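You operate a simulated robot arm through the tools that you are given. There is no shell and no other tool.

You are at the controls of a simulated robot arm. One attempt, no reset.

TASK
Drip dye on both packs and reject the streaked one.
Fine: use the drip cup and put it back; the streaked pack goes in the reject tray, the other stays in the dye tray. Set down upright: drip cup.

The check looks at the end state, three seconds after you hand in, the way a careful person would. Anything else that was tipped, shoved, dropped, spilled or broken makes it a failure.

THE ROBOT
A 6-joint arm with a two-finger gripper, fixed in place. Base frame: the origin is on the floor under the middle of its stand, x ahead of it, y to its left, z up; the work surface is at about z = 860. Readings come in mm, rad, newtons and seconds.
It reaches about 1572 mm from its shoulder. Its first joint turns from -2.897 to 2.897 rad. Payload 2.45 kg.
Tool frame: the origin (TCP) lies between the finger pads and is the grasp point; the fingertips stand 20 mm ahead of it; z points along the fingers, y is the line along which they close. The gripper opens to 140 mm; its body begins 168 mm behind the TCP.
Orientation is told as [roll, pitch, yaw] about the base's x, y, z axes, in that order, counted from this pose: with the fingers straight down and closing along the base's y, the tool's x points along the base's -x, its y along +y and its z along -z.

THE INTERFACE
- The arm moves only by the tool apply_moves. Its argument "series" is text: rows parted by semicolons, each of 7 numbers parted by spaces: the shift along the base's x, y, z in mm, then the turn, a rotation vector about the base's x, y, z in rad, then the finger opening in mm, from 0 to 140. In form: x y z wx wy wz gripper; .... A call has 1 to 20 rows; each row is the pose to reach, as a shift and turn from the pose commanded when the call began. Rows are played at 5 a second. More than 50 mm and 0.15 rad between two rows, or a gripper value outside its range, and nothing of the call is played. A pose out of reach is approached as far as the arm can. The call stops where the force on the tool passes 40 N (or 10 N more than at its start, if that is more) or the arm is blocked; 0.2 s more then pass. Each finger travels about 45 mm/s and halts on what it meets, pressing with about 29 N; the grip force reading is that of the motor and also rises with nothing between the fingers. The clock runs only during rows and for 0.2 s after the last one: add rows that repeat a pose to give the fingers time. It gives the time, the measured TCP pose, the force on the tool (base axes), the opening and the grip force at its end, in the units of the frame above (readings bear some noise), with the torque about the TCP (base axes, N m) and any sound that the robot's microphone picked up.
- Cameras (640 x 400 px; columns grow to the right, rows downward): "scene" is fixed at [399.5, 652.4, 1620.6]; the picture's right is [-0.77, -0.64, 0.00], its down [-0.48, 0.58, -0.66] and it looks along [0.42, -0.51, -0.75] (base axes); focal length 320 px, centre (320, 200). "wrist" rides on the gripper at [78, 11, -209] in the tool frame; the picture's right is [-0.14, 0.99, 0.00], its down [-0.92, -0.13, -0.37] and it looks along [-0.36, -0.05, 0.93] (tool axes); focal length 280 px, centre (320, 200).
- camera(camera): a new picture of that camera. It takes no simulated time.
- probe_pixels(camera, pixels): for up to 12 pixels [column, row] of the newest picture of that camera ("zoom" is the newest enlarged one), the place [x, y, z] in the base frame of the surface seen there, good to about 2 mm. It takes no simulated time.
- close_up(camera, box): a new picture of the part [left, top, right, bottom] of that camera's present view, enlarged. It takes no simulated time.
- close_job(): hands the job in; it is judged then, once.

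Leave the gripper open and the arm clear of the work at the hand-in unless told otherwise.

The tools are called after "Emit:" by a JSON object that holds its "fn" and its "kwargs". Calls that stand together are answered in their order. apply_moves: Moves the arm, as the interface text tells. Its arguments: {"type":"object","properties":{"series":{"type":"string"}},"required":["series"]} The other tools are called the same way: camera (camera) takes a picture; probe_pixels (camera, pixels) gives the place of the surface under pixels of a picture; close_up (camera, box) takes an enlarged picture of a part of a camera's view; close_job () hands the job in.

At the start:

```text
clock: 0.0
position: [645.9, 130.9, 1229.0]
ee_rot: [-0.001, 0.002, -0.002]
force: [0.7, -0.2, 0.1]
torque: [0.03, 0.0, -0.02]
gripper_width: 139.9
grip_force: 0.1
```

scene: 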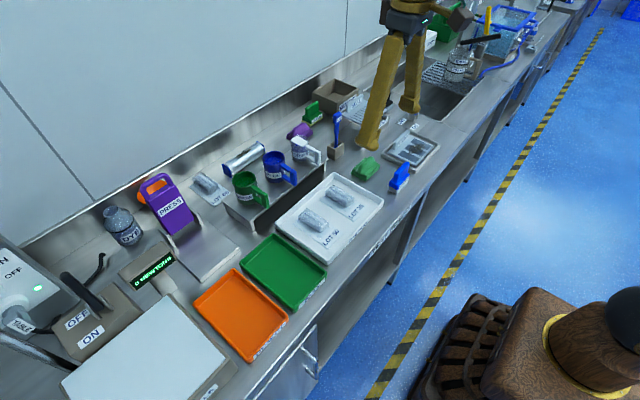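
wrist: 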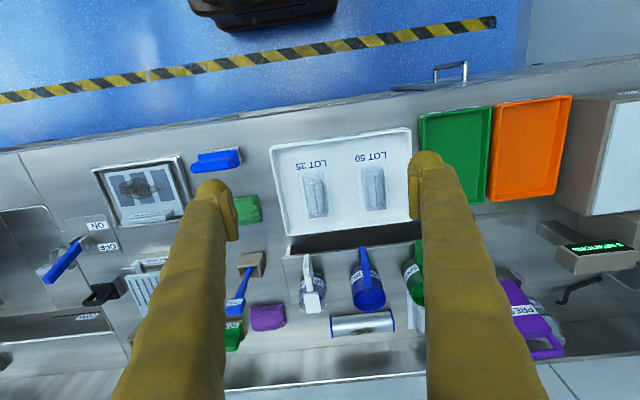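

I see a white tray with two packs (LOT 35, LOT 50), a rack of cups (white, blue, green), and green and orange trays. I'll take close-ups to read the labels.

Emit:
{"fn": "close_up", "kwargs": {"camera": "scene", "box": [200, 110, 400, 235]}}

Emit:
{"fn": "close_up", "kwargs": {"camera": "scene", "box": [180, 220, 340, 370]}}

Emit:
{"fn": "close_up", "kwargs": {"camera": "wrist", "box": [220, 100, 580, 350]}}

Emit:
{"fn": "close_up", "kwargs": {"camera": "scene", "box": [80, 150, 260, 280]}}

Emit:
{"fn": "close_up", "kwargs": {"camera": "scene", "box": [300, 70, 450, 200]}}

```text
3.20 times, centred on (300, 172) of scene
```

zoom: 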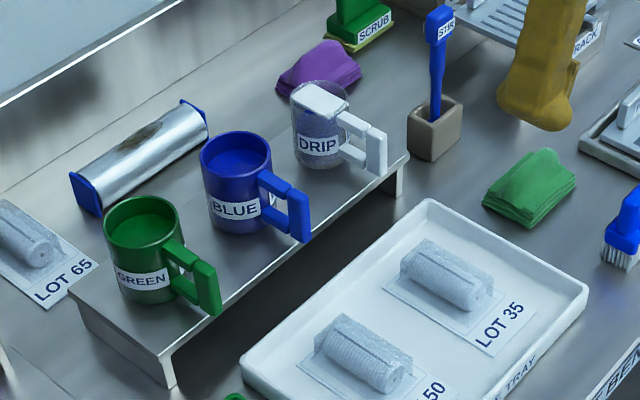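

```text
2.67 times, centred on (260, 295) of scene
```

zoom: 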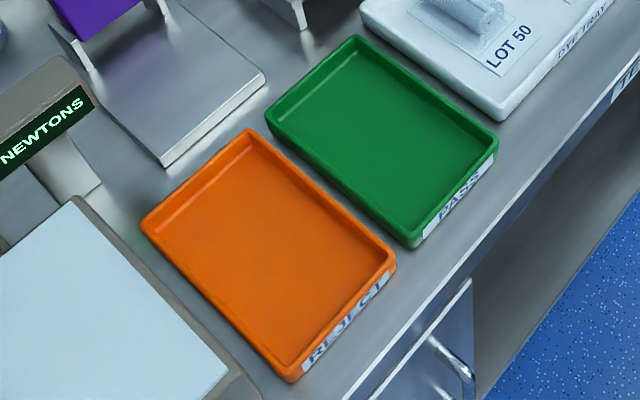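

```text
1.60 times, centred on (400, 225) of wrist
```

zoom: 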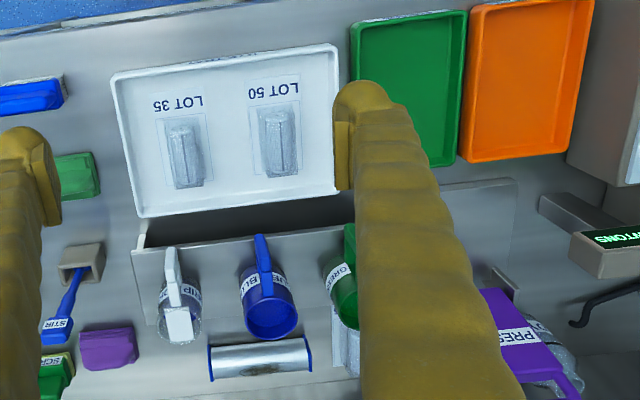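

```text
3.08 times, centred on (170, 215) of scene
```

zoom: 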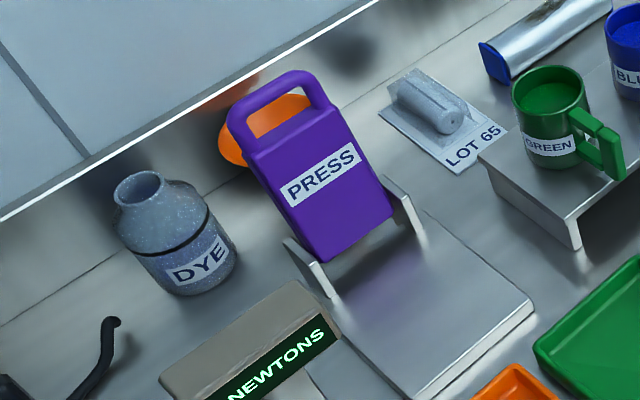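

```text
3.08 times, centred on (375, 135) of scene
```

zoom: 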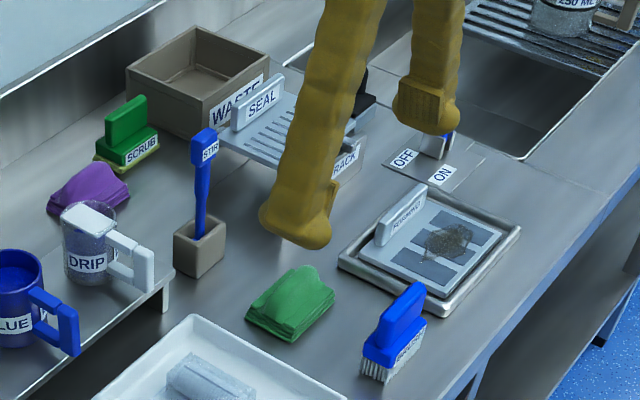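

I'll look at the drip cup in much more detail, at the packs, and at the remaining left side.

Emit:
{"fn": "close_up", "kwargs": {"camera": "scene", "box": [280, 125, 340, 170]}}

Emit:
{"fn": "close_up", "kwargs": {"camera": "wrist", "box": [280, 230, 400, 330]}}

Emit:
{"fn": "close_up", "kwargs": {"camera": "scene", "box": [270, 165, 390, 265]}}

Emit:
{"fn": "close_up", "kwargs": {"camera": "scene", "box": [0, 220, 240, 400]}}

Emit:
{"fn": "close_up", "kwargs": {"camera": "scene", "box": [400, 0, 600, 130]}}

```text
8.89 times, centred on (310, 148) of scene
```

zoom: 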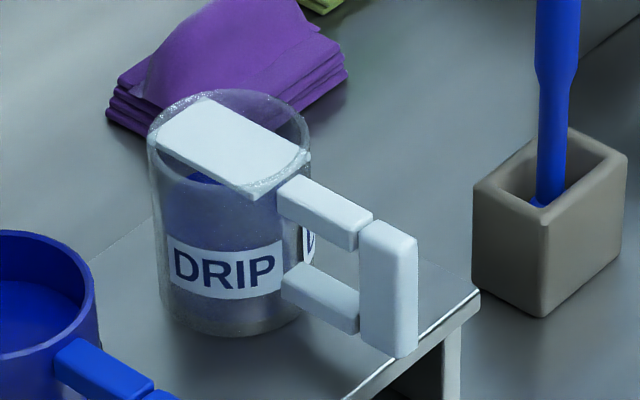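

```text
4.00 times, centred on (340, 280) of wrist
```

zoom: 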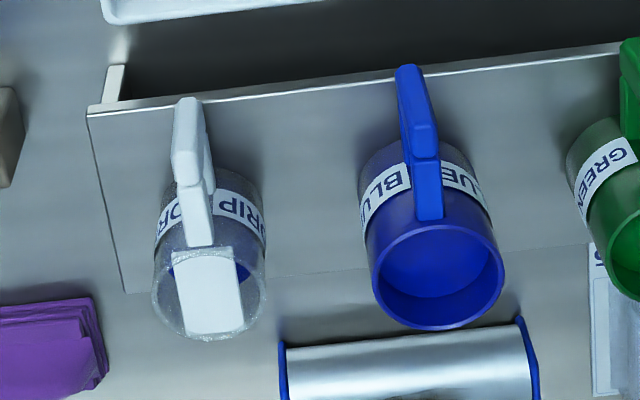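

```text
4.00 times, centred on (330, 215) of scene
```

zoom: 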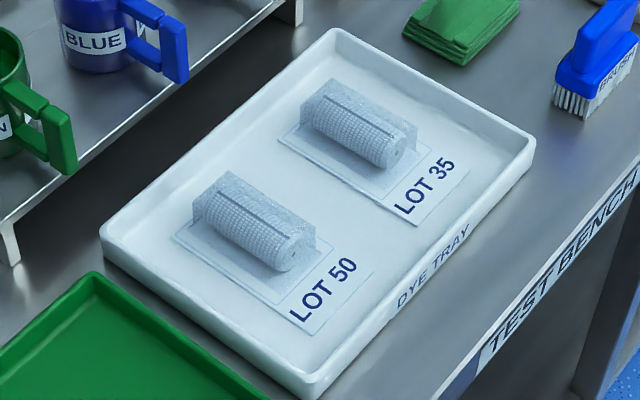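

```text
2.22 times, centred on (120, 310) of scene
```

zoom: 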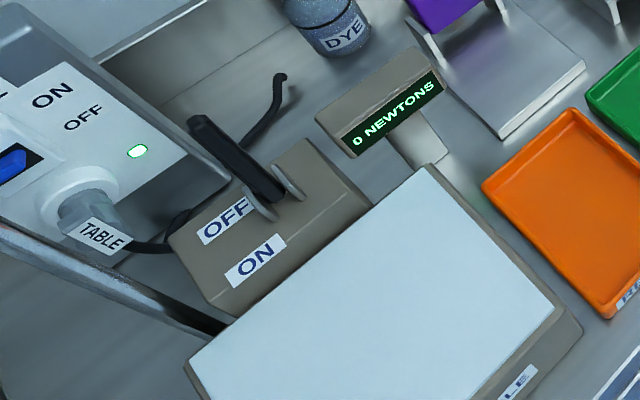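

```text
3.08 times, centred on (500, 65) of scene
```

zoom: 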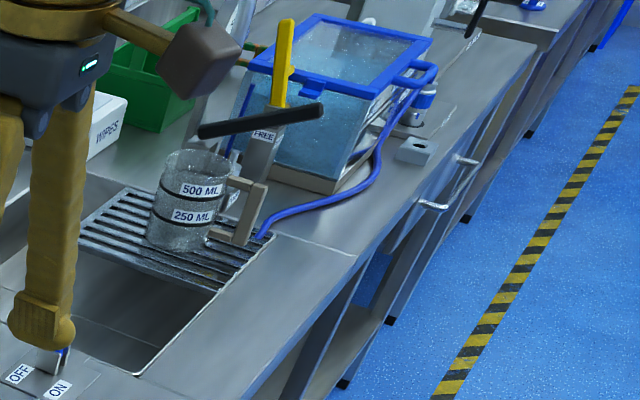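

The drip cup is clear with blue dye inside, a white bar-handle facing the robot (−x) and a white half-cover on top. I'll measure it, the tray, packs and reject tray from the scene camera.

Emit:
{"fn": "camera", "kwargs": {"camera": "scene"}}

Emit:
{"fn": "probe_pixels", "kwargs": {"camera": "scene", "pixels": [[301, 141], [309, 146], [313, 149], [317, 152], [303, 159], [310, 165], [325, 160], [290, 165], [335, 178], [382, 198], [275, 228], [331, 258]]}}

Emit:
{"fn": "probe_pixels", "kwargs": {"camera": "scene", "pixels": [[315, 213], [308, 219], [324, 228], [340, 189], [332, 194], [350, 203], [335, 222], [360, 195], [240, 310], [240, 270], [198, 302], [285, 318]]}}

Emit:
{"fn": "close_up", "kwargs": {"camera": "scene", "box": [280, 125, 340, 170]}}

```text
taken
```

scene: 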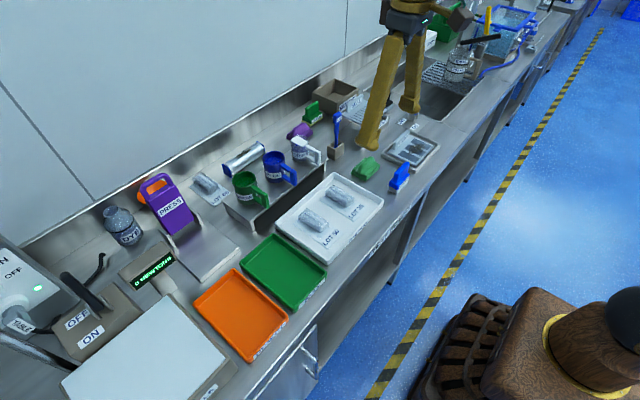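

```text
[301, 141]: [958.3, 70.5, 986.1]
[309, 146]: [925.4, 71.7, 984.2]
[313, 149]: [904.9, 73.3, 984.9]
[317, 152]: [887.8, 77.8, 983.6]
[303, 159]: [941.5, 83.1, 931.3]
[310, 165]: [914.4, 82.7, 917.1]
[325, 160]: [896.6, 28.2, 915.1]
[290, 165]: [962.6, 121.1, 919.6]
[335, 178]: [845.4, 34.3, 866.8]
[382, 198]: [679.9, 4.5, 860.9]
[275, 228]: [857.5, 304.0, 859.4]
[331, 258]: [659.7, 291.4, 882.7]
```

```text
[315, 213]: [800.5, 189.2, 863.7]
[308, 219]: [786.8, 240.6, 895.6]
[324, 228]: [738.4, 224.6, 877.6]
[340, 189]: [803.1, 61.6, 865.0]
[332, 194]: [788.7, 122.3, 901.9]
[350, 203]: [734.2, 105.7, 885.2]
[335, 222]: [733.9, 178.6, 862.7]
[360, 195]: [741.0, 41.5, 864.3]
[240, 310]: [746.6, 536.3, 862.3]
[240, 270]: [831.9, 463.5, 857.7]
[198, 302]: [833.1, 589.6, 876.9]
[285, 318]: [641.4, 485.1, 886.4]
```

```text
8.89 times, centred on (310, 148) of scene
```

zoom: 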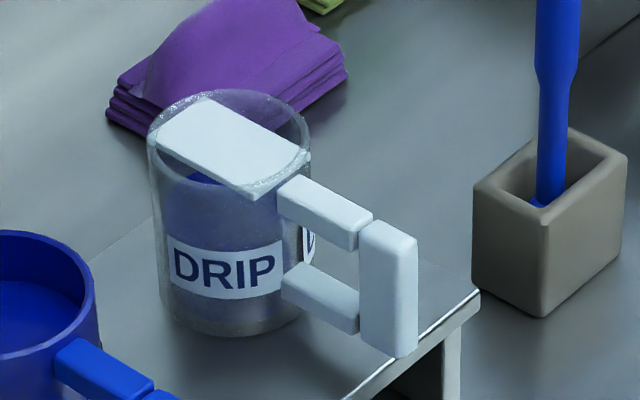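

I'll probe the drip cup's detailed geometry in this enlarged picture: rim, cover plate, handle bar, base.

Emit:
{"fn": "probe_pixels", "kwargs": {"camera": "zoom", "pixels": [[205, 105], [290, 150], [180, 145], [255, 185], [390, 240], [375, 300], [400, 345], [300, 200], [340, 215], [360, 230], [388, 230], [320, 285]]}}

Emit:
{"fn": "probe_pixels", "kwargs": {"camera": "zoom", "pixels": [[175, 250], [225, 270], [275, 265], [220, 325], [200, 200], [410, 250], [410, 330], [365, 340], [385, 225], [150, 140], [308, 130], [240, 92]]}}

Emit:
{"fn": "close_up", "kwargs": {"camera": "scene", "box": [295, 175, 365, 235]}}

```text
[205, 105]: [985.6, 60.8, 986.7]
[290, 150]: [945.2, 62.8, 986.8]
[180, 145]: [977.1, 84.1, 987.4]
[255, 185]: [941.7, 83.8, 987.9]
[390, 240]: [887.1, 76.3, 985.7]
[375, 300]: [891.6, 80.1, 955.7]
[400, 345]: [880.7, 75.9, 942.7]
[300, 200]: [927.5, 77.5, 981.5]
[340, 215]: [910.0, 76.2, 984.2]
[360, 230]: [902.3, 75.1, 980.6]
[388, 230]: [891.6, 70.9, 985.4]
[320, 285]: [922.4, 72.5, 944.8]
```

```text
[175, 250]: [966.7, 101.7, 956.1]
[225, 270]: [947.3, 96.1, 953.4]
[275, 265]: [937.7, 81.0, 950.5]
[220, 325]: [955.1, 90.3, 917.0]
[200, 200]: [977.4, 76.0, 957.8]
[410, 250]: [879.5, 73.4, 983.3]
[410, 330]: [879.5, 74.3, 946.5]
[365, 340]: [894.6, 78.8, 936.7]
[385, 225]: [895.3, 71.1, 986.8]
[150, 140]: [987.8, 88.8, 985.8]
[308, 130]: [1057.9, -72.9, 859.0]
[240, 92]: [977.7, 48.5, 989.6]
```

```text
6.67 times, centred on (330, 205) of scene
```

zoom: 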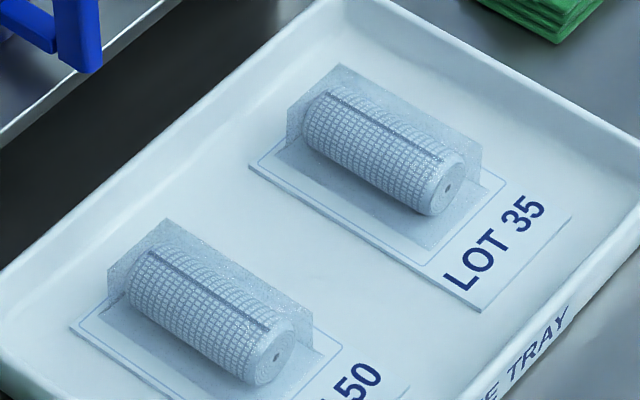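

The cup stands on a shelf (top z≈916) with its rim at z≈987, centre about (963, 74), and the handle bar at about (888, 74, z 937–986). I'll now measure the packs in this zoom (LOT 35 upper, LOT 50 lower).

Emit:
{"fn": "probe_pixels", "kwargs": {"camera": "zoom", "pixels": [[340, 65], [480, 145], [288, 110], [440, 210], [385, 125], [340, 150], [260, 165], [480, 305], [570, 215], [450, 180], [425, 210], [330, 90]]}}

Emit:
{"fn": "probe_pixels", "kwargs": {"camera": "zoom", "pixels": [[165, 220], [108, 265], [205, 285], [270, 330], [280, 360], [310, 320], [240, 270], [160, 310], [72, 325], [245, 380], [340, 345], [180, 255]]}}

Emit:
{"fn": "probe_pixels", "kwargs": {"camera": "scene", "pixels": [[275, 165], [282, 180], [292, 182], [246, 185], [262, 205], [395, 240], [420, 180], [365, 165], [400, 175], [336, 150], [325, 178], [230, 225]]}}

```text
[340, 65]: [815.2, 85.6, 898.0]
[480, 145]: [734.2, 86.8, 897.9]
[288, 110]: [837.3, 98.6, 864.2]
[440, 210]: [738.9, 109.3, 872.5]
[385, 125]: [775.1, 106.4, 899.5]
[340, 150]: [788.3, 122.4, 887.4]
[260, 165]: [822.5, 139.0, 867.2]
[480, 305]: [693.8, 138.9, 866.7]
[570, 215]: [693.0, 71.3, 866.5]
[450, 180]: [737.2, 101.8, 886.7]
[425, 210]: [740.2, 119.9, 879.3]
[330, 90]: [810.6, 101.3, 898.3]
```

```text
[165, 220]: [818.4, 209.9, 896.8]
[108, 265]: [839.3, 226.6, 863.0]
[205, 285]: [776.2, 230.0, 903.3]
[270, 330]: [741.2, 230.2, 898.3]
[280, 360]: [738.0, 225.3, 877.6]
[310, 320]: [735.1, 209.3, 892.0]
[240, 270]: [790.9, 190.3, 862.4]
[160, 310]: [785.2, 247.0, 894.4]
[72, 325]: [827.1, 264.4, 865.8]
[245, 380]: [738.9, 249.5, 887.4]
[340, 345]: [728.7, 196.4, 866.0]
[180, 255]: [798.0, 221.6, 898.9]
```

```text
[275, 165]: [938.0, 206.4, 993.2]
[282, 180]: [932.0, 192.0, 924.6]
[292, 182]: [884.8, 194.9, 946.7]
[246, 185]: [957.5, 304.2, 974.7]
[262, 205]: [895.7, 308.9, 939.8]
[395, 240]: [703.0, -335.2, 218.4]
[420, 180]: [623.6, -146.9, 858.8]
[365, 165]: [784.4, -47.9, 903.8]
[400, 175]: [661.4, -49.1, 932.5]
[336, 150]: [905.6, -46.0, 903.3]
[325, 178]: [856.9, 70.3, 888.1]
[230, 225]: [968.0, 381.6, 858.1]
```

Geometry is clear: LOT 35 roll spans about x 737–812, y≈104, top z≈900. LOT 50 sits at y≈229. The neighbouring blue cup is at y≈200, so there is room at the drip handle. Next I'll pitch the fingers to 30° below horizontal (turn −1.047 about y) and come to a pre-grasp about 130 mm short of the handle, with the opening narrowed to 60.

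Emit:
{"fn": "apply_moves", "kwargs": {"series": "16 -7 -20 0 -0.131 0 110; 32 -14 -45 0 -0.262 0 90; 48 -21 -70 0 -0.393 0 75; 64 -28 -96 0 -0.524 0 60; 80 -35 -122 0 -0.655 0 60; 96 -42 -149 0 -0.785 0 60; 112 -49 -176 0 -0.916 0 60; 129.5 -57 -202 0 -1.047 0 60; 129.5 -57 -202 0 -1.047 0 60"}}

Emit:
{"fn": "camera", "kwargs": {"camera": "wrist"}}

Emit:
{"fn": "camera", "kwargs": {"camera": "scene"}}

```text
clock: 1.9
position: [684.0, -21.7, 966.2]
ee_rot: [-0.199, -0.685, -0.182]
force: [1.2, 0.1, 5.1]
torque: [-0.16, 0.06, 0.04]
gripper_width: 60.6
grip_force: 0.3
out of reach, approached as far as the arm can: row 6, 7, 8
stopped in row 9: the force on the tool passed its limit at 75 N (the readings are from after the stop); the commanded pose is now the measured one
```

```text
taken
```

wrist: 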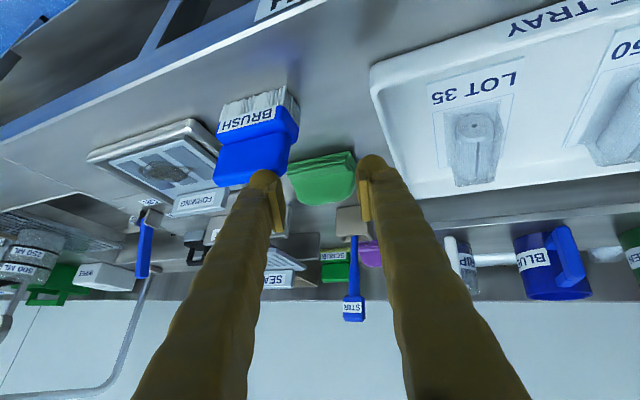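

```text
taken
```

scene: 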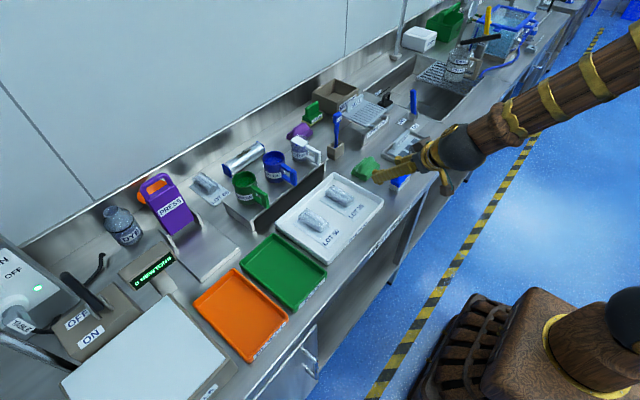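

The arm couldn't follow the last rows and stopped with a 75 N force at (684, −22, 966), near the green cloths and the blue brush. I'll check whether anything was touched or moved.

Emit:
{"fn": "close_up", "kwargs": {"camera": "scene", "box": [330, 100, 500, 210]}}

Emit:
{"fn": "close_up", "kwargs": {"camera": "wrist", "box": [180, 60, 440, 240]}}

Emit:
{"fn": "close_up", "kwargs": {"camera": "scene", "box": [400, 40, 640, 200]}}

```text
3.64 times, centred on (415, 155) of scene
```

zoom: 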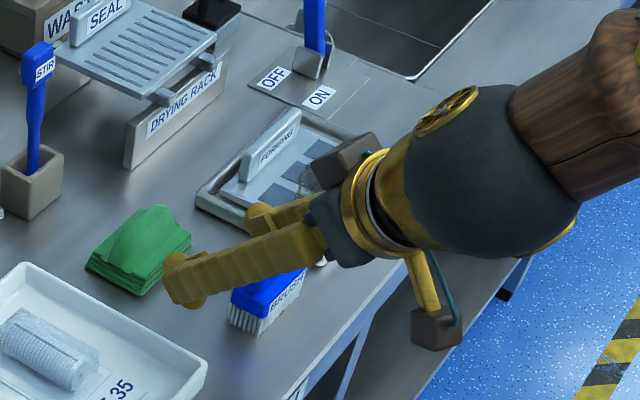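

```text
2.22 times, centred on (310, 150) of wrist
```

zoom: 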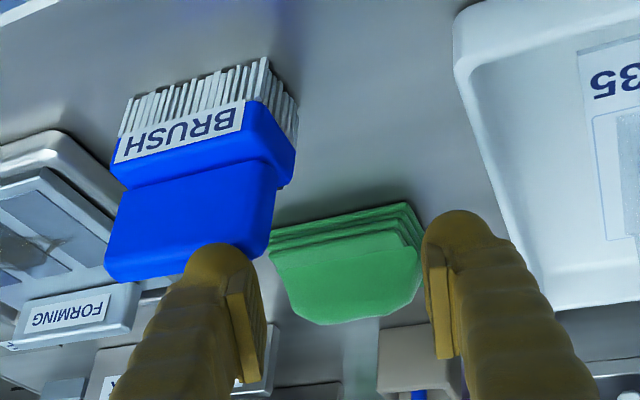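

```text
2.50 times, centred on (520, 120) of scene
```

zoom: 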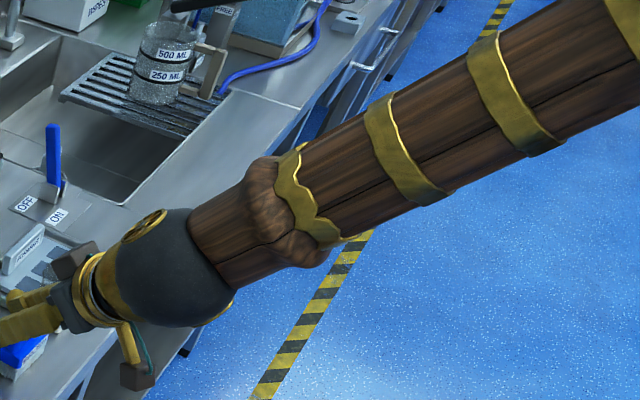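

The brush and cloths still look in place, but a residual 5 N upward suggests a finger rests on or near the brush top. I'll lift straight up gently, without turning.

Emit:
{"fn": "apply_moves", "kwargs": {"series": "0 0 10 0 0 0 60; 0 0 25 0 0 0 60; 0 0 45 0 0 0 60; 0 0 70 0 0 0 60; 0 0 100 0 0 0 60; 0 0 130 0 0 0 60; 0 0 130 0 0 0 60"}}

Emit:
{"fn": "camera", "kwargs": {"camera": "scene"}}

Emit:
{"fn": "camera", "kwargs": {"camera": "wrist"}}

```text
clock: 3.5
position: [684.2, -21.2, 1096.9]
ee_rot: [-0.199, -0.684, -0.184]
force: [-0.5, 0.2, -0.1]
torque: [-0.01, -0.01, 0.0]
gripper_width: 59.9
grip_force: 0.2
```

```text
taken
```

scene: 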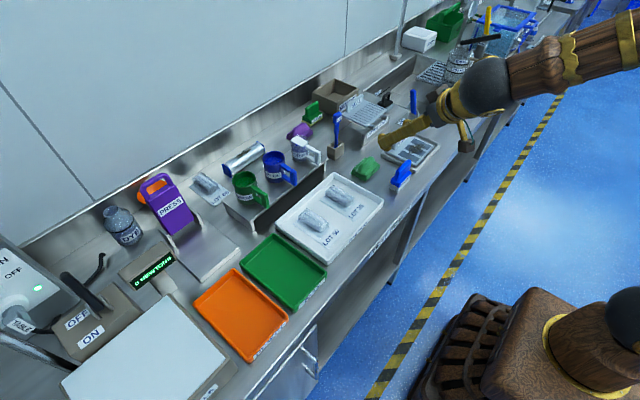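

```text
taken
```

wrist: 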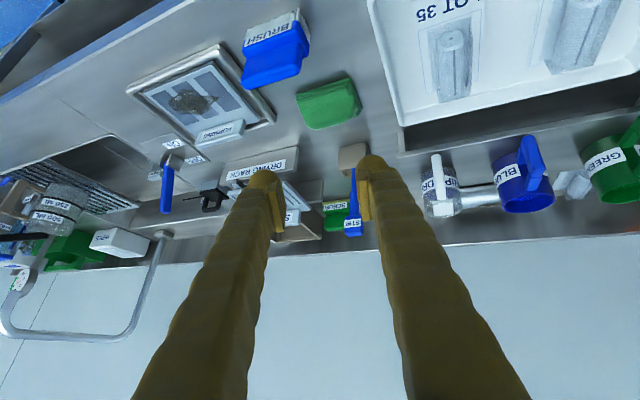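

Emit:
{"fn": "close_up", "kwargs": {"camera": "scene", "box": [330, 100, 480, 210]}}

Emit:
{"fn": "close_up", "kwargs": {"camera": "wrist", "box": [180, 0, 380, 140]}}

Emit:
{"fn": "probe_pixels", "kwargs": {"camera": "scene", "pixels": [[400, 175], [365, 165], [301, 141], [313, 149], [336, 150]]}}

```text
3.64 times, centred on (405, 155) of scene
```

zoom: 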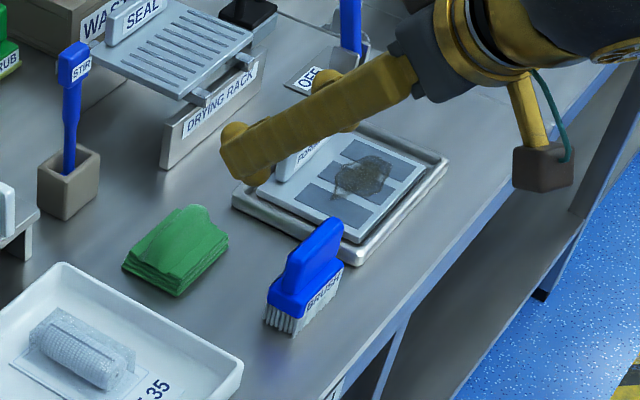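

```text
2.86 times, centred on (280, 70) of wrist
```

zoom: 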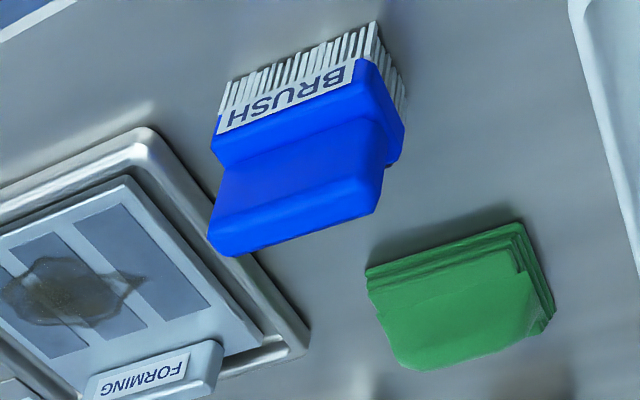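

```text
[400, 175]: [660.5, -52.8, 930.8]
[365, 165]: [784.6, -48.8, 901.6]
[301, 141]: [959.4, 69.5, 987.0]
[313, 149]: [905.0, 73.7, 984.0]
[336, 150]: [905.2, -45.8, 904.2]
```

I'll repeat the same close-up frame I took at the start to compare the brush's position exactly.

Emit:
{"fn": "close_up", "kwargs": {"camera": "scene", "box": [300, 70, 450, 200]}}

```text
3.08 times, centred on (375, 135) of scene
```

zoom: 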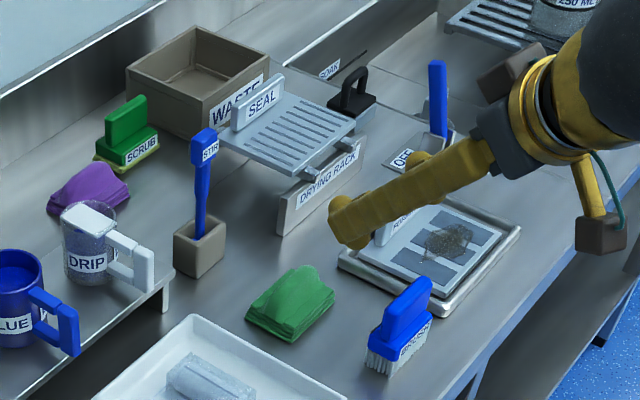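

The brush is upright but seems to have been nudged about 10 mm toward −y. I'll handle that later. The horizontal-finger posture is out of this arm's range, so I'll go back to fingers straight down (undoing the present turn) at the start pose. That pose is known to be safe, and I can compare the brush from there.

Emit:
{"fn": "apply_moves", "kwargs": {"series": "-3 10 40 0 0 0 60; -6 35 80 0.042 0.110 0.041 60; -12 60 110 0.084 0.221 0.081 60; -18 85 132 0.127 0.331 0.122 60; -24 110 132 0.169 0.442 0.163 60; -30 130 132 0.211 0.552 0.204 60; -38 152 132 0.2536 0.6628 0.2443 60; -38 152 132 0.2536 0.6628 0.2443 60"}}

Emit:
{"fn": "camera", "kwargs": {"camera": "wrist"}}

Emit:
{"fn": "camera", "kwargs": {"camera": "scene"}}

```text
clock: 5.3
position: [645.1, 131.2, 1227.4]
ee_rot: [-0.001, 0.002, 0.003]
force: [0.3, -0.4, 0.0]
torque: [0.01, 0.04, 0.02]
gripper_width: 59.7
grip_force: 0.1
```

```text
taken
```

wrist: 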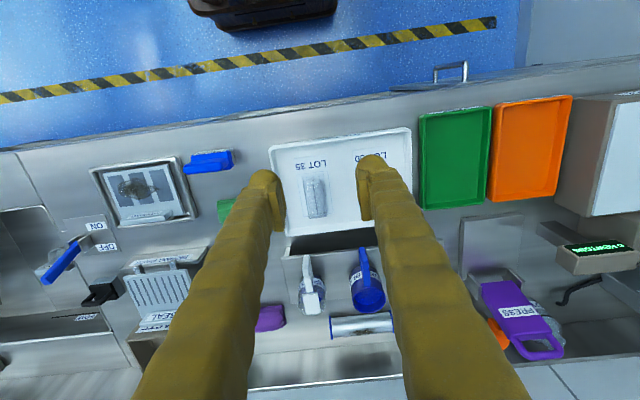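

```text
taken
```

scene: 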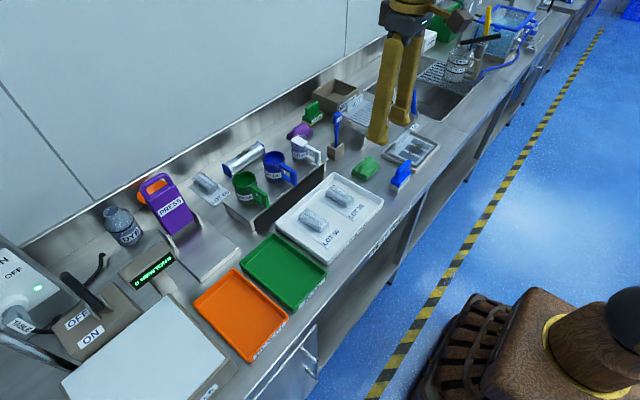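

In the first wrist picture the brush spanned columns ≈191–243, and now ≈183–234, so it did shift toward −y by about 12 mm. I'll take matching close-ups and probes from this same pose to quantify it.

Emit:
{"fn": "close_up", "kwargs": {"camera": "wrist", "box": [220, 100, 580, 350]}}

Emit:
{"fn": "close_up", "kwargs": {"camera": "wrist", "box": [160, 130, 256, 190]}}

Emit:
{"fn": "probe_pixels", "kwargs": {"camera": "zoom", "pixels": [[160, 200], [250, 180], [340, 165], [420, 155], [480, 150], [170, 240], [460, 200], [480, 240], [300, 150], [300, 250], [500, 180], [150, 170]]}}

```text
1.60 times, centred on (400, 225) of wrist
```

zoom: 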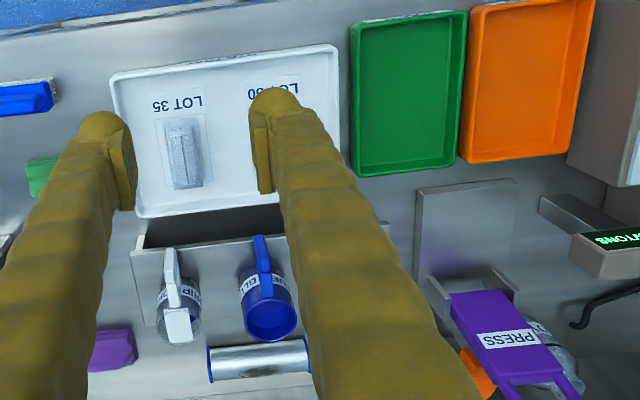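

```text
6.67 times, centred on (208, 160) of wrist
```

zoom: 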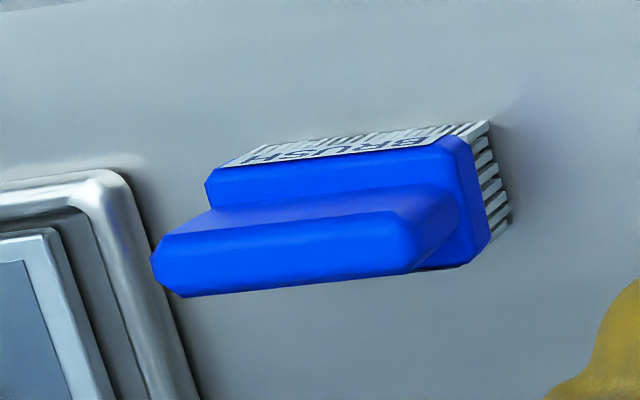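

```text
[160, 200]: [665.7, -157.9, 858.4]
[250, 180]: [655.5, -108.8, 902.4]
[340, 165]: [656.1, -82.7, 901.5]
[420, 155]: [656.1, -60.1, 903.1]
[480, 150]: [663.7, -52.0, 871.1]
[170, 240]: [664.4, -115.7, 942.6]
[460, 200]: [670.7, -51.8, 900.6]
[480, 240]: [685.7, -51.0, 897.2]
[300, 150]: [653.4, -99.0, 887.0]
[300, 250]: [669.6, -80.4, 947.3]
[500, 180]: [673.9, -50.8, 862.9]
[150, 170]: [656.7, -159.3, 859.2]
```

Measured: brush now spans y ≈ −111…−51 (x 655–686, base block top z≈902, handle top z≈947). It should be about 12–13 mm further toward +y. I'll put it right by straddling it loosely with the fingers (opening 76, tips above the tray rim at z≈892) and nudging it back. First I'll move above it.

Emit:
{"fn": "apply_moves", "kwargs": {"series": "4 -35 -20 0 0 0 65; 8 -70 -40 0 0 0 70; 12 -105 -60 0 0 0 78; 16 -140 -80 0 0 0 78; 20 -176 -100 0 0 0 78; 25 -212 -127 0 0 0 78; 25 -212 -150 0 0 0 78; 25 -212 -180 0 0 0 78; 25 -212 -180 0 0 0 78"}}

Emit:
{"fn": "camera", "kwargs": {"camera": "wrist"}}

Emit:
{"fn": "close_up", "kwargs": {"camera": "wrist", "box": [200, 60, 440, 210]}}

```text
clock: 7.3
position: [672.6, -83.0, 1045.4]
ee_rot: [-0.001, 0.0, -0.002]
force: [1.0, 0.1, 0.5]
torque: [0.02, 0.02, 0.01]
gripper_width: 77.9
grip_force: 0.1
```

```text
taken
```

wrist: 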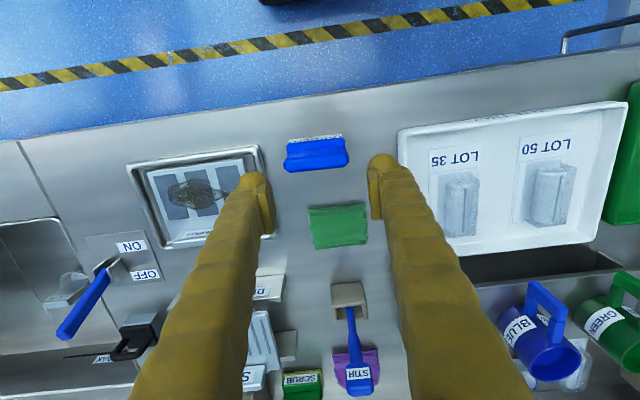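

```text
2.67 times, centred on (320, 135) of wrist
```

zoom: 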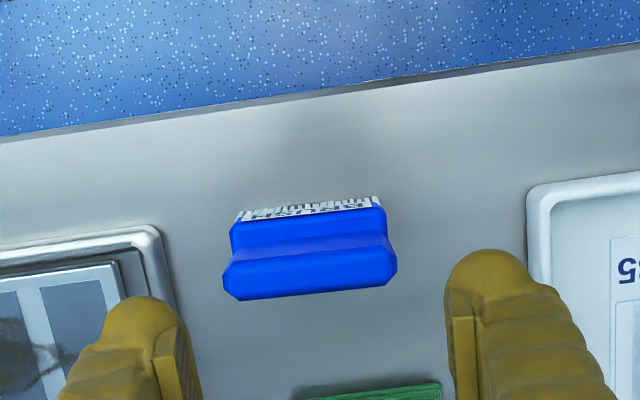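

The fingers straddle the brush in y. I'll probe the brush ends and the neighbouring tray edges from here.

Emit:
{"fn": "probe_pixels", "kwargs": {"camera": "zoom", "pixels": [[235, 228], [380, 215], [310, 285], [230, 290], [390, 270], [310, 230], [165, 260], [532, 230], [310, 212], [160, 235], [540, 250], [310, 262]]}}

```text
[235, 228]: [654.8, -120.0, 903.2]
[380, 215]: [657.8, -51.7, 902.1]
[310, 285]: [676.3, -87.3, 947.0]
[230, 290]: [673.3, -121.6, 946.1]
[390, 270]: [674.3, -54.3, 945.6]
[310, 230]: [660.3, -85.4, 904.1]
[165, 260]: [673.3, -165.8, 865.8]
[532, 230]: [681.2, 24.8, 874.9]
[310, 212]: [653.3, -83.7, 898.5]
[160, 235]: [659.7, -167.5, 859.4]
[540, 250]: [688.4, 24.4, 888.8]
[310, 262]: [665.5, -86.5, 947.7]
```

Brush spans y −121…−52 (70 mm long, centre ≈ −86.5). The forming tray edge is at −166 and the dye tray edge at +24, so there is room. I'll open to 86, centre on it and descend so the tips sit at z≈888 (no contact expected), then look before pushing.

Emit:
{"fn": "apply_moves", "kwargs": {"series": "0 -3.5 0 0 0 0 86; 0 -3.5 -30 0 0 0 86; 0 -3.5 -60 0 0 0 86; 0 -3.5 -85 0 0 0 86; 0 -3.5 -105 0 0 0 86; 0 -3.5 -122 0 0 0 86; 0 -3.5 -137 0 0 0 86; 0 -3.5 -137 0 0 0 86"}}

Emit:
{"fn": "camera", "kwargs": {"camera": "wrist"}}

Emit:
{"fn": "close_up", "kwargs": {"camera": "scene", "box": [330, 110, 450, 200]}}

```text
clock: 9.1
position: [672.2, -85.8, 910.4]
ee_rot: [-0.001, -0.001, 0.0]
force: [-0.1, 0.3, -0.4]
torque: [0.01, 0.0, -0.01]
gripper_width: 86.1
grip_force: 0.1
```

```text
taken
```

wrist: 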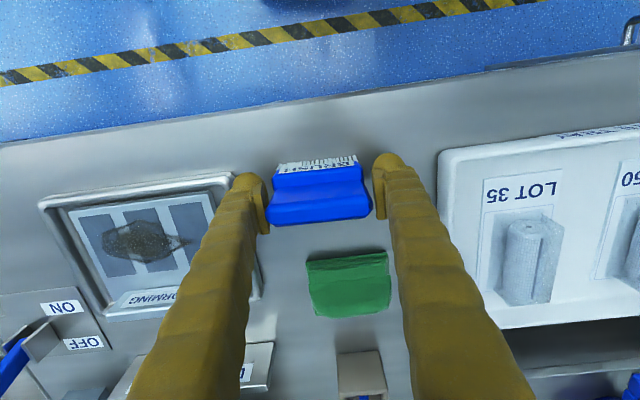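

```text
4.44 times, centred on (390, 155) of scene
```

zoom: 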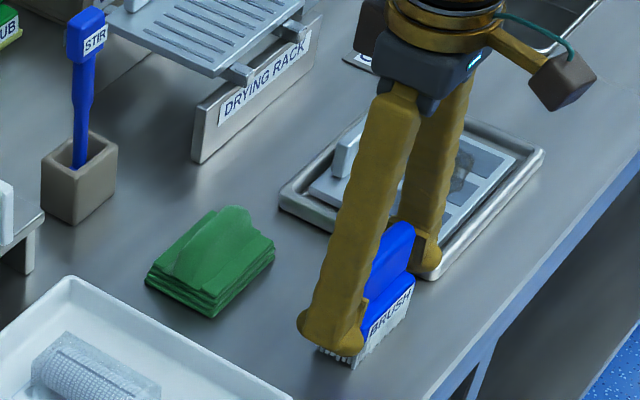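

The fingers straddle the brush with clearance on both sides. I'll push slowly toward +y by 20 mm total (about 12 mm of brush travel), back off 8 mm, and lift clear.

Emit:
{"fn": "apply_moves", "kwargs": {"series": "0 4 0 0 0 0 86; 0 7 0 0 0 0 86; 0 10 0 0 0 0 86; 0 13 0 0 0 0 86; 0 16 0 0 0 0 86; 0 18 0 0 0 0 86; 0 20 0 0 0 0 86; 0 20 0 0 0 0 86; 0 12 0 0 0 0 86; 0 12 20 0 0 0 86; 0 12 50 0 0 0 86; 0 12 90 0 0 0 86; 0 12 135 0 0 0 86; 0 12 135 0 0 0 86"}}

Emit:
{"fn": "close_up", "kwargs": {"camera": "wrist", "box": [200, 60, 440, 210]}}

Emit:
{"fn": "probe_pixels", "kwargs": {"camera": "zoom", "pixels": [[235, 228], [380, 215], [310, 285], [230, 290], [390, 270], [310, 230]]}}

Emit:
{"fn": "close_up", "kwargs": {"camera": "scene", "box": [300, 70, 450, 200]}}

```text
clock: 12.1
position: [671.1, -74.9, 1044.4]
ee_rot: [0.0, 0.0, 0.0]
force: [0.5, 0.2, -0.6]
torque: [-0.01, -0.02, 0.0]
gripper_width: 85.9
grip_force: 0.0
```

```text
2.67 times, centred on (320, 135) of wrist
```

zoom: 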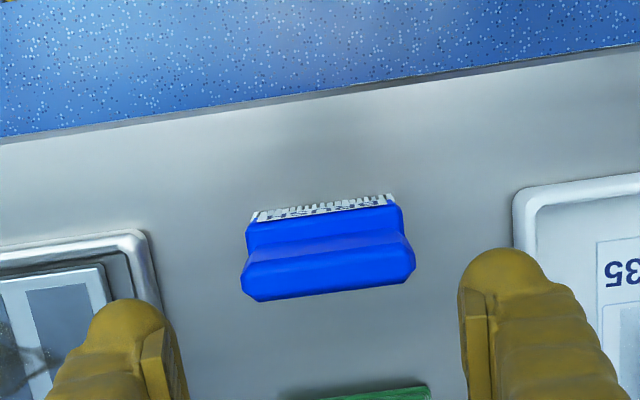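

```text
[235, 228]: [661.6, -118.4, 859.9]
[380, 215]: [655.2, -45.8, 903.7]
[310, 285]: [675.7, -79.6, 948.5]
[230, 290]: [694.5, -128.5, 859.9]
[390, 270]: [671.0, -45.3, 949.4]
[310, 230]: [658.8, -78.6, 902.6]
```

```text
3.08 times, centred on (375, 135) of scene
```

zoom: 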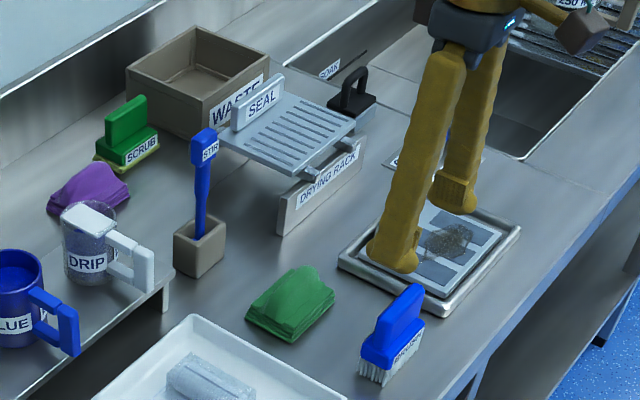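

The brush now matches its original place in the same frame (handle top ≈(405,287), bristles ≈(360–388, 375–385)). Next I'll plan the pour, tilting sideways about the base x axis with fingers otherwise straight down. I'll test that tilt empty-handed, high above the tray (z≈1250), to see what the arm can do.

Emit:
{"fn": "apply_moves", "kwargs": {"series": "3 10 40 0 0 0 60; 6 40 75 0 0 0 60; 9 75 105 0 0 0 60; 12 110 135 0 0 0 60; 14 145 165 0 0 0 60; 16 180 190 0 0 0 60; 19 215 205 0 0 0 60; 19 215 205 0.13 0 0 60; 19 215 205 0.26 0 0 60; 19 215 205 0.39 0 0 60; 19 215 205 0.52 0 0 60; 19 215 205 0.65 0 0 60; 19 215 205 0.65 0 0 60"}}

Emit:
{"fn": "camera", "kwargs": {"camera": "scene"}}

```text
clock: 14.9
position: [690.8, 141.4, 1250.0]
ee_rot: [0.649, -0.001, 0.0]
force: [0.1, -0.2, 0.2]
torque: [-0.01, -0.04, 0.02]
gripper_width: 60.0
grip_force: 0.0
```

```text
taken
```

scene: 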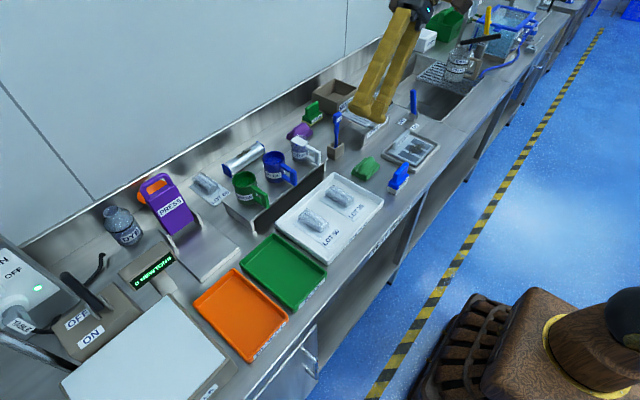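

Works up to 0.65 rad at the expected pose. I'll continue the empty test to 1.3 rad.

Emit:
{"fn": "apply_moves", "kwargs": {"series": "0 0 0 0.13 0 0 60; 0 0 0 0.26 0 0 60; 0 0 0 0.39 0 0 60; 0 0 0 0.52 0 0 60; 0 0 0 0.65 0 0 60; 0 0 0 0.65 0 0 60"}}

```text
clock: 16.3
position: [690.1, 141.7, 1249.9]
ee_rot: [1.301, 0.0, 0.0]
force: [-0.2, -1.1, -0.6]
torque: [-0.01, 0.02, 0.02]
gripper_width: 60.0
grip_force: 0.1
```

Full 1.3 rad tilt is reachable. I'll also check it at pouring height by lowering to z≈1010 while tilted (all objects there are below 950).

Emit:
{"fn": "apply_moves", "kwargs": {"series": "0 0 -40 0 0 0 60; 0 0 -80 0 0 0 60; 0 0 -120 0 0 0 60; 0 0 -160 0 0 0 60; 0 0 -200 0 0 0 60; 0 0 -225 0 0 0 60; 0 0 -240 0 0 0 60; 0 0 -240 0 0 0 60"}}

Emit:
{"fn": "camera", "kwargs": {"camera": "scene"}}

```text
clock: 18.1
position: [691.7, 141.8, 1009.7]
ee_rot: [1.301, -0.001, -0.002]
force: [0.3, -0.2, 1.0]
torque: [0.01, -0.03, -0.01]
gripper_width: 60.1
grip_force: 0.0
```

```text
taken
```

scene: 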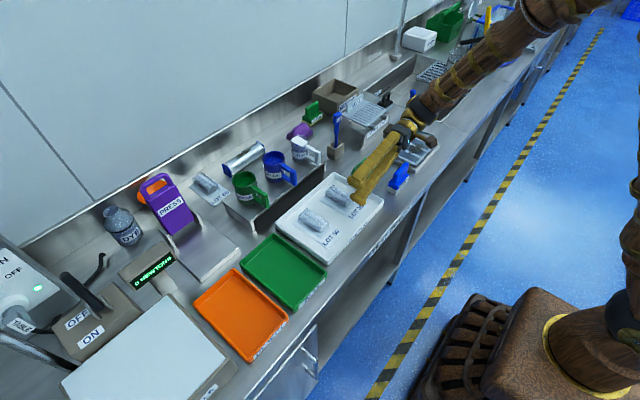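

The tilt works at pouring height too. I'll untilt while rising, then go above the drip handle at (888, 74), z≈1080, to align.

Emit:
{"fn": "apply_moves", "kwargs": {"series": "0 0 20 0 0 0 60; 0 0 45 -0.13 0 0 60; 0 0 70 -0.26 0 0 60; 0 0 90 -0.39 0 0 60; 0 0 110 -0.52 0 0 60; 0 0 125 -0.65 0 0 60; 0 0 140 -0.78 0 0 60; 0 0 140 -0.91 0 0 60; 0 0 140 -1.04 0 0 60; 0 0 140 -1.17 0 0 60; 0 0 140 -1.301 0 0 60; 40 -14 130 -1.301 0 0 60; 80 -28 120 -1.301 0 0 60; 120 -42 110 -1.301 0 0 60; 160 -56 100 -1.301 0 0 60; 197 -68 90 -1.301 0 0 60; 197 -68 90 -1.301 0 0 60"}}

Emit:
{"fn": "camera", "kwargs": {"camera": "wrist"}}

Emit:
{"fn": "close_up", "kwargs": {"camera": "wrist", "box": [240, 110, 400, 210]}}

```text
clock: 21.7
position: [886.8, 73.5, 1100.7]
ee_rot: [-0.001, -0.001, -0.001]
force: [0.7, 0.1, -0.3]
torque: [-0.02, 0.0, 0.0]
gripper_width: 60.2
grip_force: 0.0
```

```text
taken
```

wrist: 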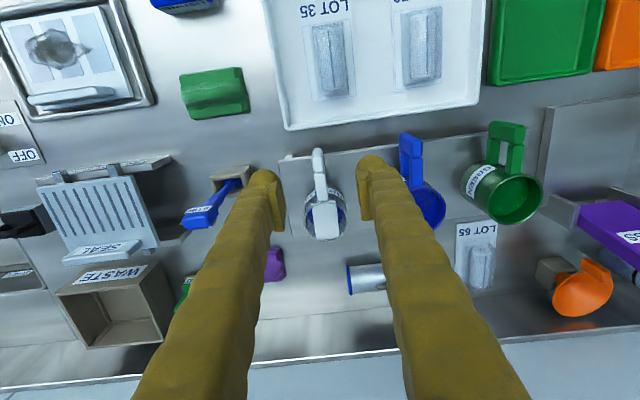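

```text
4.00 times, centred on (320, 160) of wrist
```

zoom: 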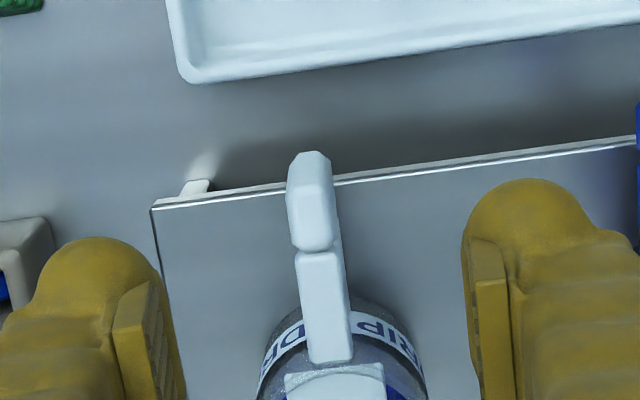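

The handle bar is between the fingers. I'll probe the bar and connector edges to centre precisely, plus the cover plate and rim.

Emit:
{"fn": "probe_pixels", "kwargs": {"camera": "zoom", "pixels": [[293, 225], [328, 225], [310, 225], [310, 240], [310, 195], [300, 190], [325, 190], [303, 300], [340, 300], [322, 340], [310, 165], [335, 380]]}}

Emit:
{"fn": "close_up", "kwargs": {"camera": "wrist", "box": [280, 140, 360, 250]}}

Emit:
{"fn": "probe_pixels", "kwargs": {"camera": "zoom", "pixels": [[300, 350], [360, 350], [325, 350], [330, 240], [320, 280], [400, 300], [280, 300], [370, 370]]}}

```text
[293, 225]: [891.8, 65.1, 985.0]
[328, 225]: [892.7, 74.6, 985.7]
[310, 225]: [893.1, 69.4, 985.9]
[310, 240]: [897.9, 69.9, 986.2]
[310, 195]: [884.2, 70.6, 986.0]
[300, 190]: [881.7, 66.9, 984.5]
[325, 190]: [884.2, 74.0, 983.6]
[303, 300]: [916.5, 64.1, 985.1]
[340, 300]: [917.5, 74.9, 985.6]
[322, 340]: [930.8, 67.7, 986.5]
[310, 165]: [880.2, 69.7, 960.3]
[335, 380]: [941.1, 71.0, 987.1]
```

```text
3.64 times, centred on (320, 195) of wrist
```

zoom: 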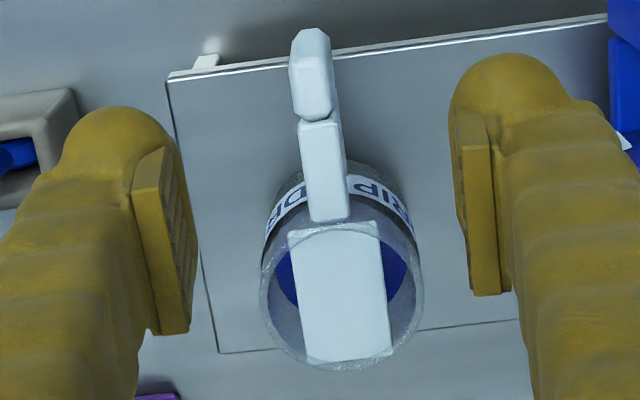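

```text
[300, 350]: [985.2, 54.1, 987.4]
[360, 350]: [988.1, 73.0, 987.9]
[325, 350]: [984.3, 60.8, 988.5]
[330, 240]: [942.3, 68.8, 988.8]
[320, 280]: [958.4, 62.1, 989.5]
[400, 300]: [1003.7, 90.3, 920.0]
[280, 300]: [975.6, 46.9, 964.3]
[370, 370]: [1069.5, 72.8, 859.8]
```

The bar's centre is at about (889, 70.5), 14 mm thick, top z≈986. I'll descend with the fingers straddling it to TCP z≈962 (tips 942, shelf 916), and check before closing.

Emit:
{"fn": "apply_moves", "kwargs": {"series": "2.2 -3 -20 0 0 0 60; 2.2 -3 -45 0 0 0 60; 2.2 -3 -70 0 0 0 60; 2.2 -3 -95 0 0 0 60; 2.2 -3 -115 0 0 0 60; 2.2 -3 -130 0 0 0 60; 2.2 -3 -138.5 0 0 0 60; 2.2 -3 -138.5 0 0 0 60"}}

Emit:
{"fn": "close_up", "kwargs": {"camera": "wrist", "box": [220, 90, 420, 215]}}

Emit:
{"fn": "close_up", "kwargs": {"camera": "scene", "box": [250, 90, 370, 180]}}

```text
clock: 23.5
position: [889.8, 70.6, 961.1]
ee_rot: [-0.001, -0.001, -0.002]
force: [-0.6, -0.4, 0.2]
torque: [-0.01, -0.02, -0.01]
gripper_width: 59.8
grip_force: 0.1
```

```text
3.20 times, centred on (320, 152) of wrist
```

zoom: 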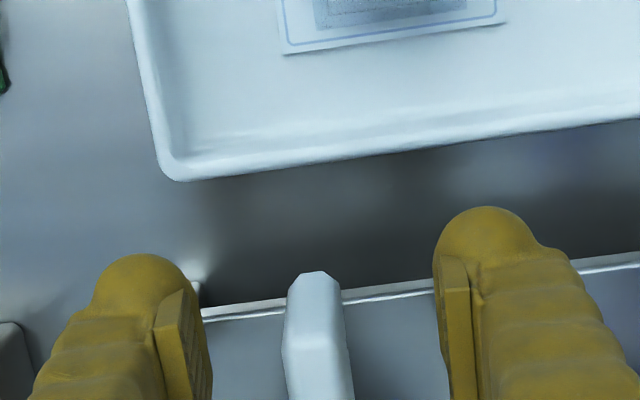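

```text
4.44 times, centred on (310, 135) of scene
```

zoom: 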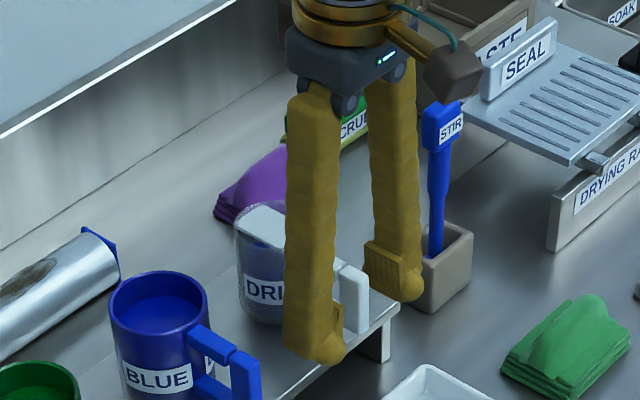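

The bar sits between the pads, near centre. Closing now.

Emit:
{"fn": "apply_moves", "kwargs": {"series": "0 0 0 0 0 0 40; 0 0 0 0 0 0 25; 0 0 0 0 0 0 10; 0 0 0 0 0 0 5; 0 0 0 0 0 0 5; 0 0 0 0 0 0 5"}}

Emit:
{"fn": "close_up", "kwargs": {"camera": "scene", "box": [250, 90, 370, 180]}}

```text
clock: 24.9
position: [891.2, 71.8, 960.7]
ee_rot: [-0.002, -0.001, 0.0]
force: [0.1, -0.2, -1.1]
torque: [0.01, 0.01, -0.02]
gripper_width: 12.8
grip_force: 29.2
```

```text
4.44 times, centred on (310, 135) of scene
```

zoom: 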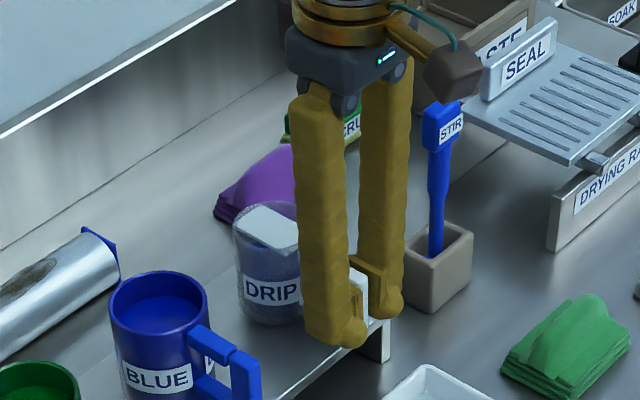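

Gripped at 12.8 mm with 29 N. Lifting gently 50 mm and checking that the cup stays upright.

Emit:
{"fn": "apply_moves", "kwargs": {"series": "0 0 3 0 0 0 5; 0 0 8 0 0 0 5; 0 0 15 0 0 0 5; 0 0 24 0 0 0 5; 0 0 34 0 0 0 5; 0 0 44 0 0 0 5; 0 0 50 0 0 0 5; 0 0 50 0 0 0 5"}}

Emit:
{"fn": "close_up", "kwargs": {"camera": "scene", "box": [250, 90, 370, 180]}}

Emit:
{"fn": "close_up", "kwargs": {"camera": "wrist", "box": [220, 110, 420, 310]}}

```text
clock: 26.7
position: [889.1, 70.4, 1011.1]
ee_rot: [-0.002, -0.001, 0.0]
force: [0.1, 1.0, -0.7]
torque: [0.01, 0.03, 0.0]
gripper_width: 12.7
grip_force: 28.9
```

```text
4.44 times, centred on (310, 135) of scene
```

zoom: 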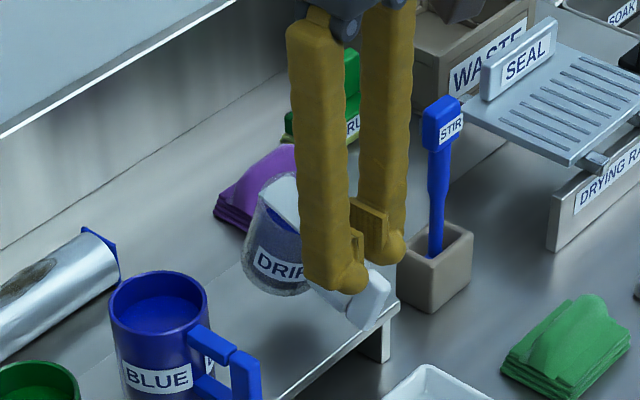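

```text
2.00 times, centred on (320, 210) of wrist
```

zoom: 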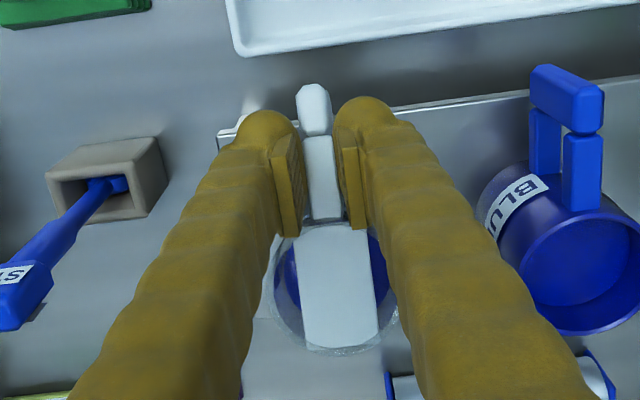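

The cup drooped about 25° (mouth toward +x), slipping around the finger axis. No spill is seen. I'll lower it slowly back onto the shelf so it rights itself, then regrip closer to the cup on the two connectors.

Emit:
{"fn": "apply_moves", "kwargs": {"series": "0 0 -6 0 0 0 5; 0 0 -12 0 0 0 5; 0 0 -18 0 0 0 5; 0 0 -24 0 0 0 5; 0 0 -29 0 0 0 5; 0 0 -34 0 0 0 5; 0 0 -38 0 0 0 5; 0 0 -42 0 0 0 5; 0 0 -45 0 0 0 5; 0 0 -47.5 0 0 0 5; 0 0 -50 0 0 0 5; 0 0 -50 0 0 0 5"}}

Emit:
{"fn": "close_up", "kwargs": {"camera": "scene", "box": [250, 90, 370, 180]}}

```text
clock: 29.3
position: [890.6, 71.9, 962.4]
ee_rot: [-0.001, -0.001, 0.0]
force: [-5.3, -4.9, 23.4]
torque: [-0.09, 0.12, 0.01]
gripper_width: 12.8
grip_force: 29.2
```

```text
4.44 times, centred on (310, 135) of scene
```

zoom: 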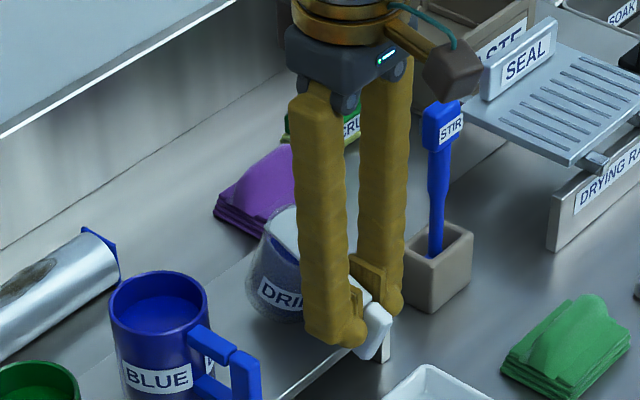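

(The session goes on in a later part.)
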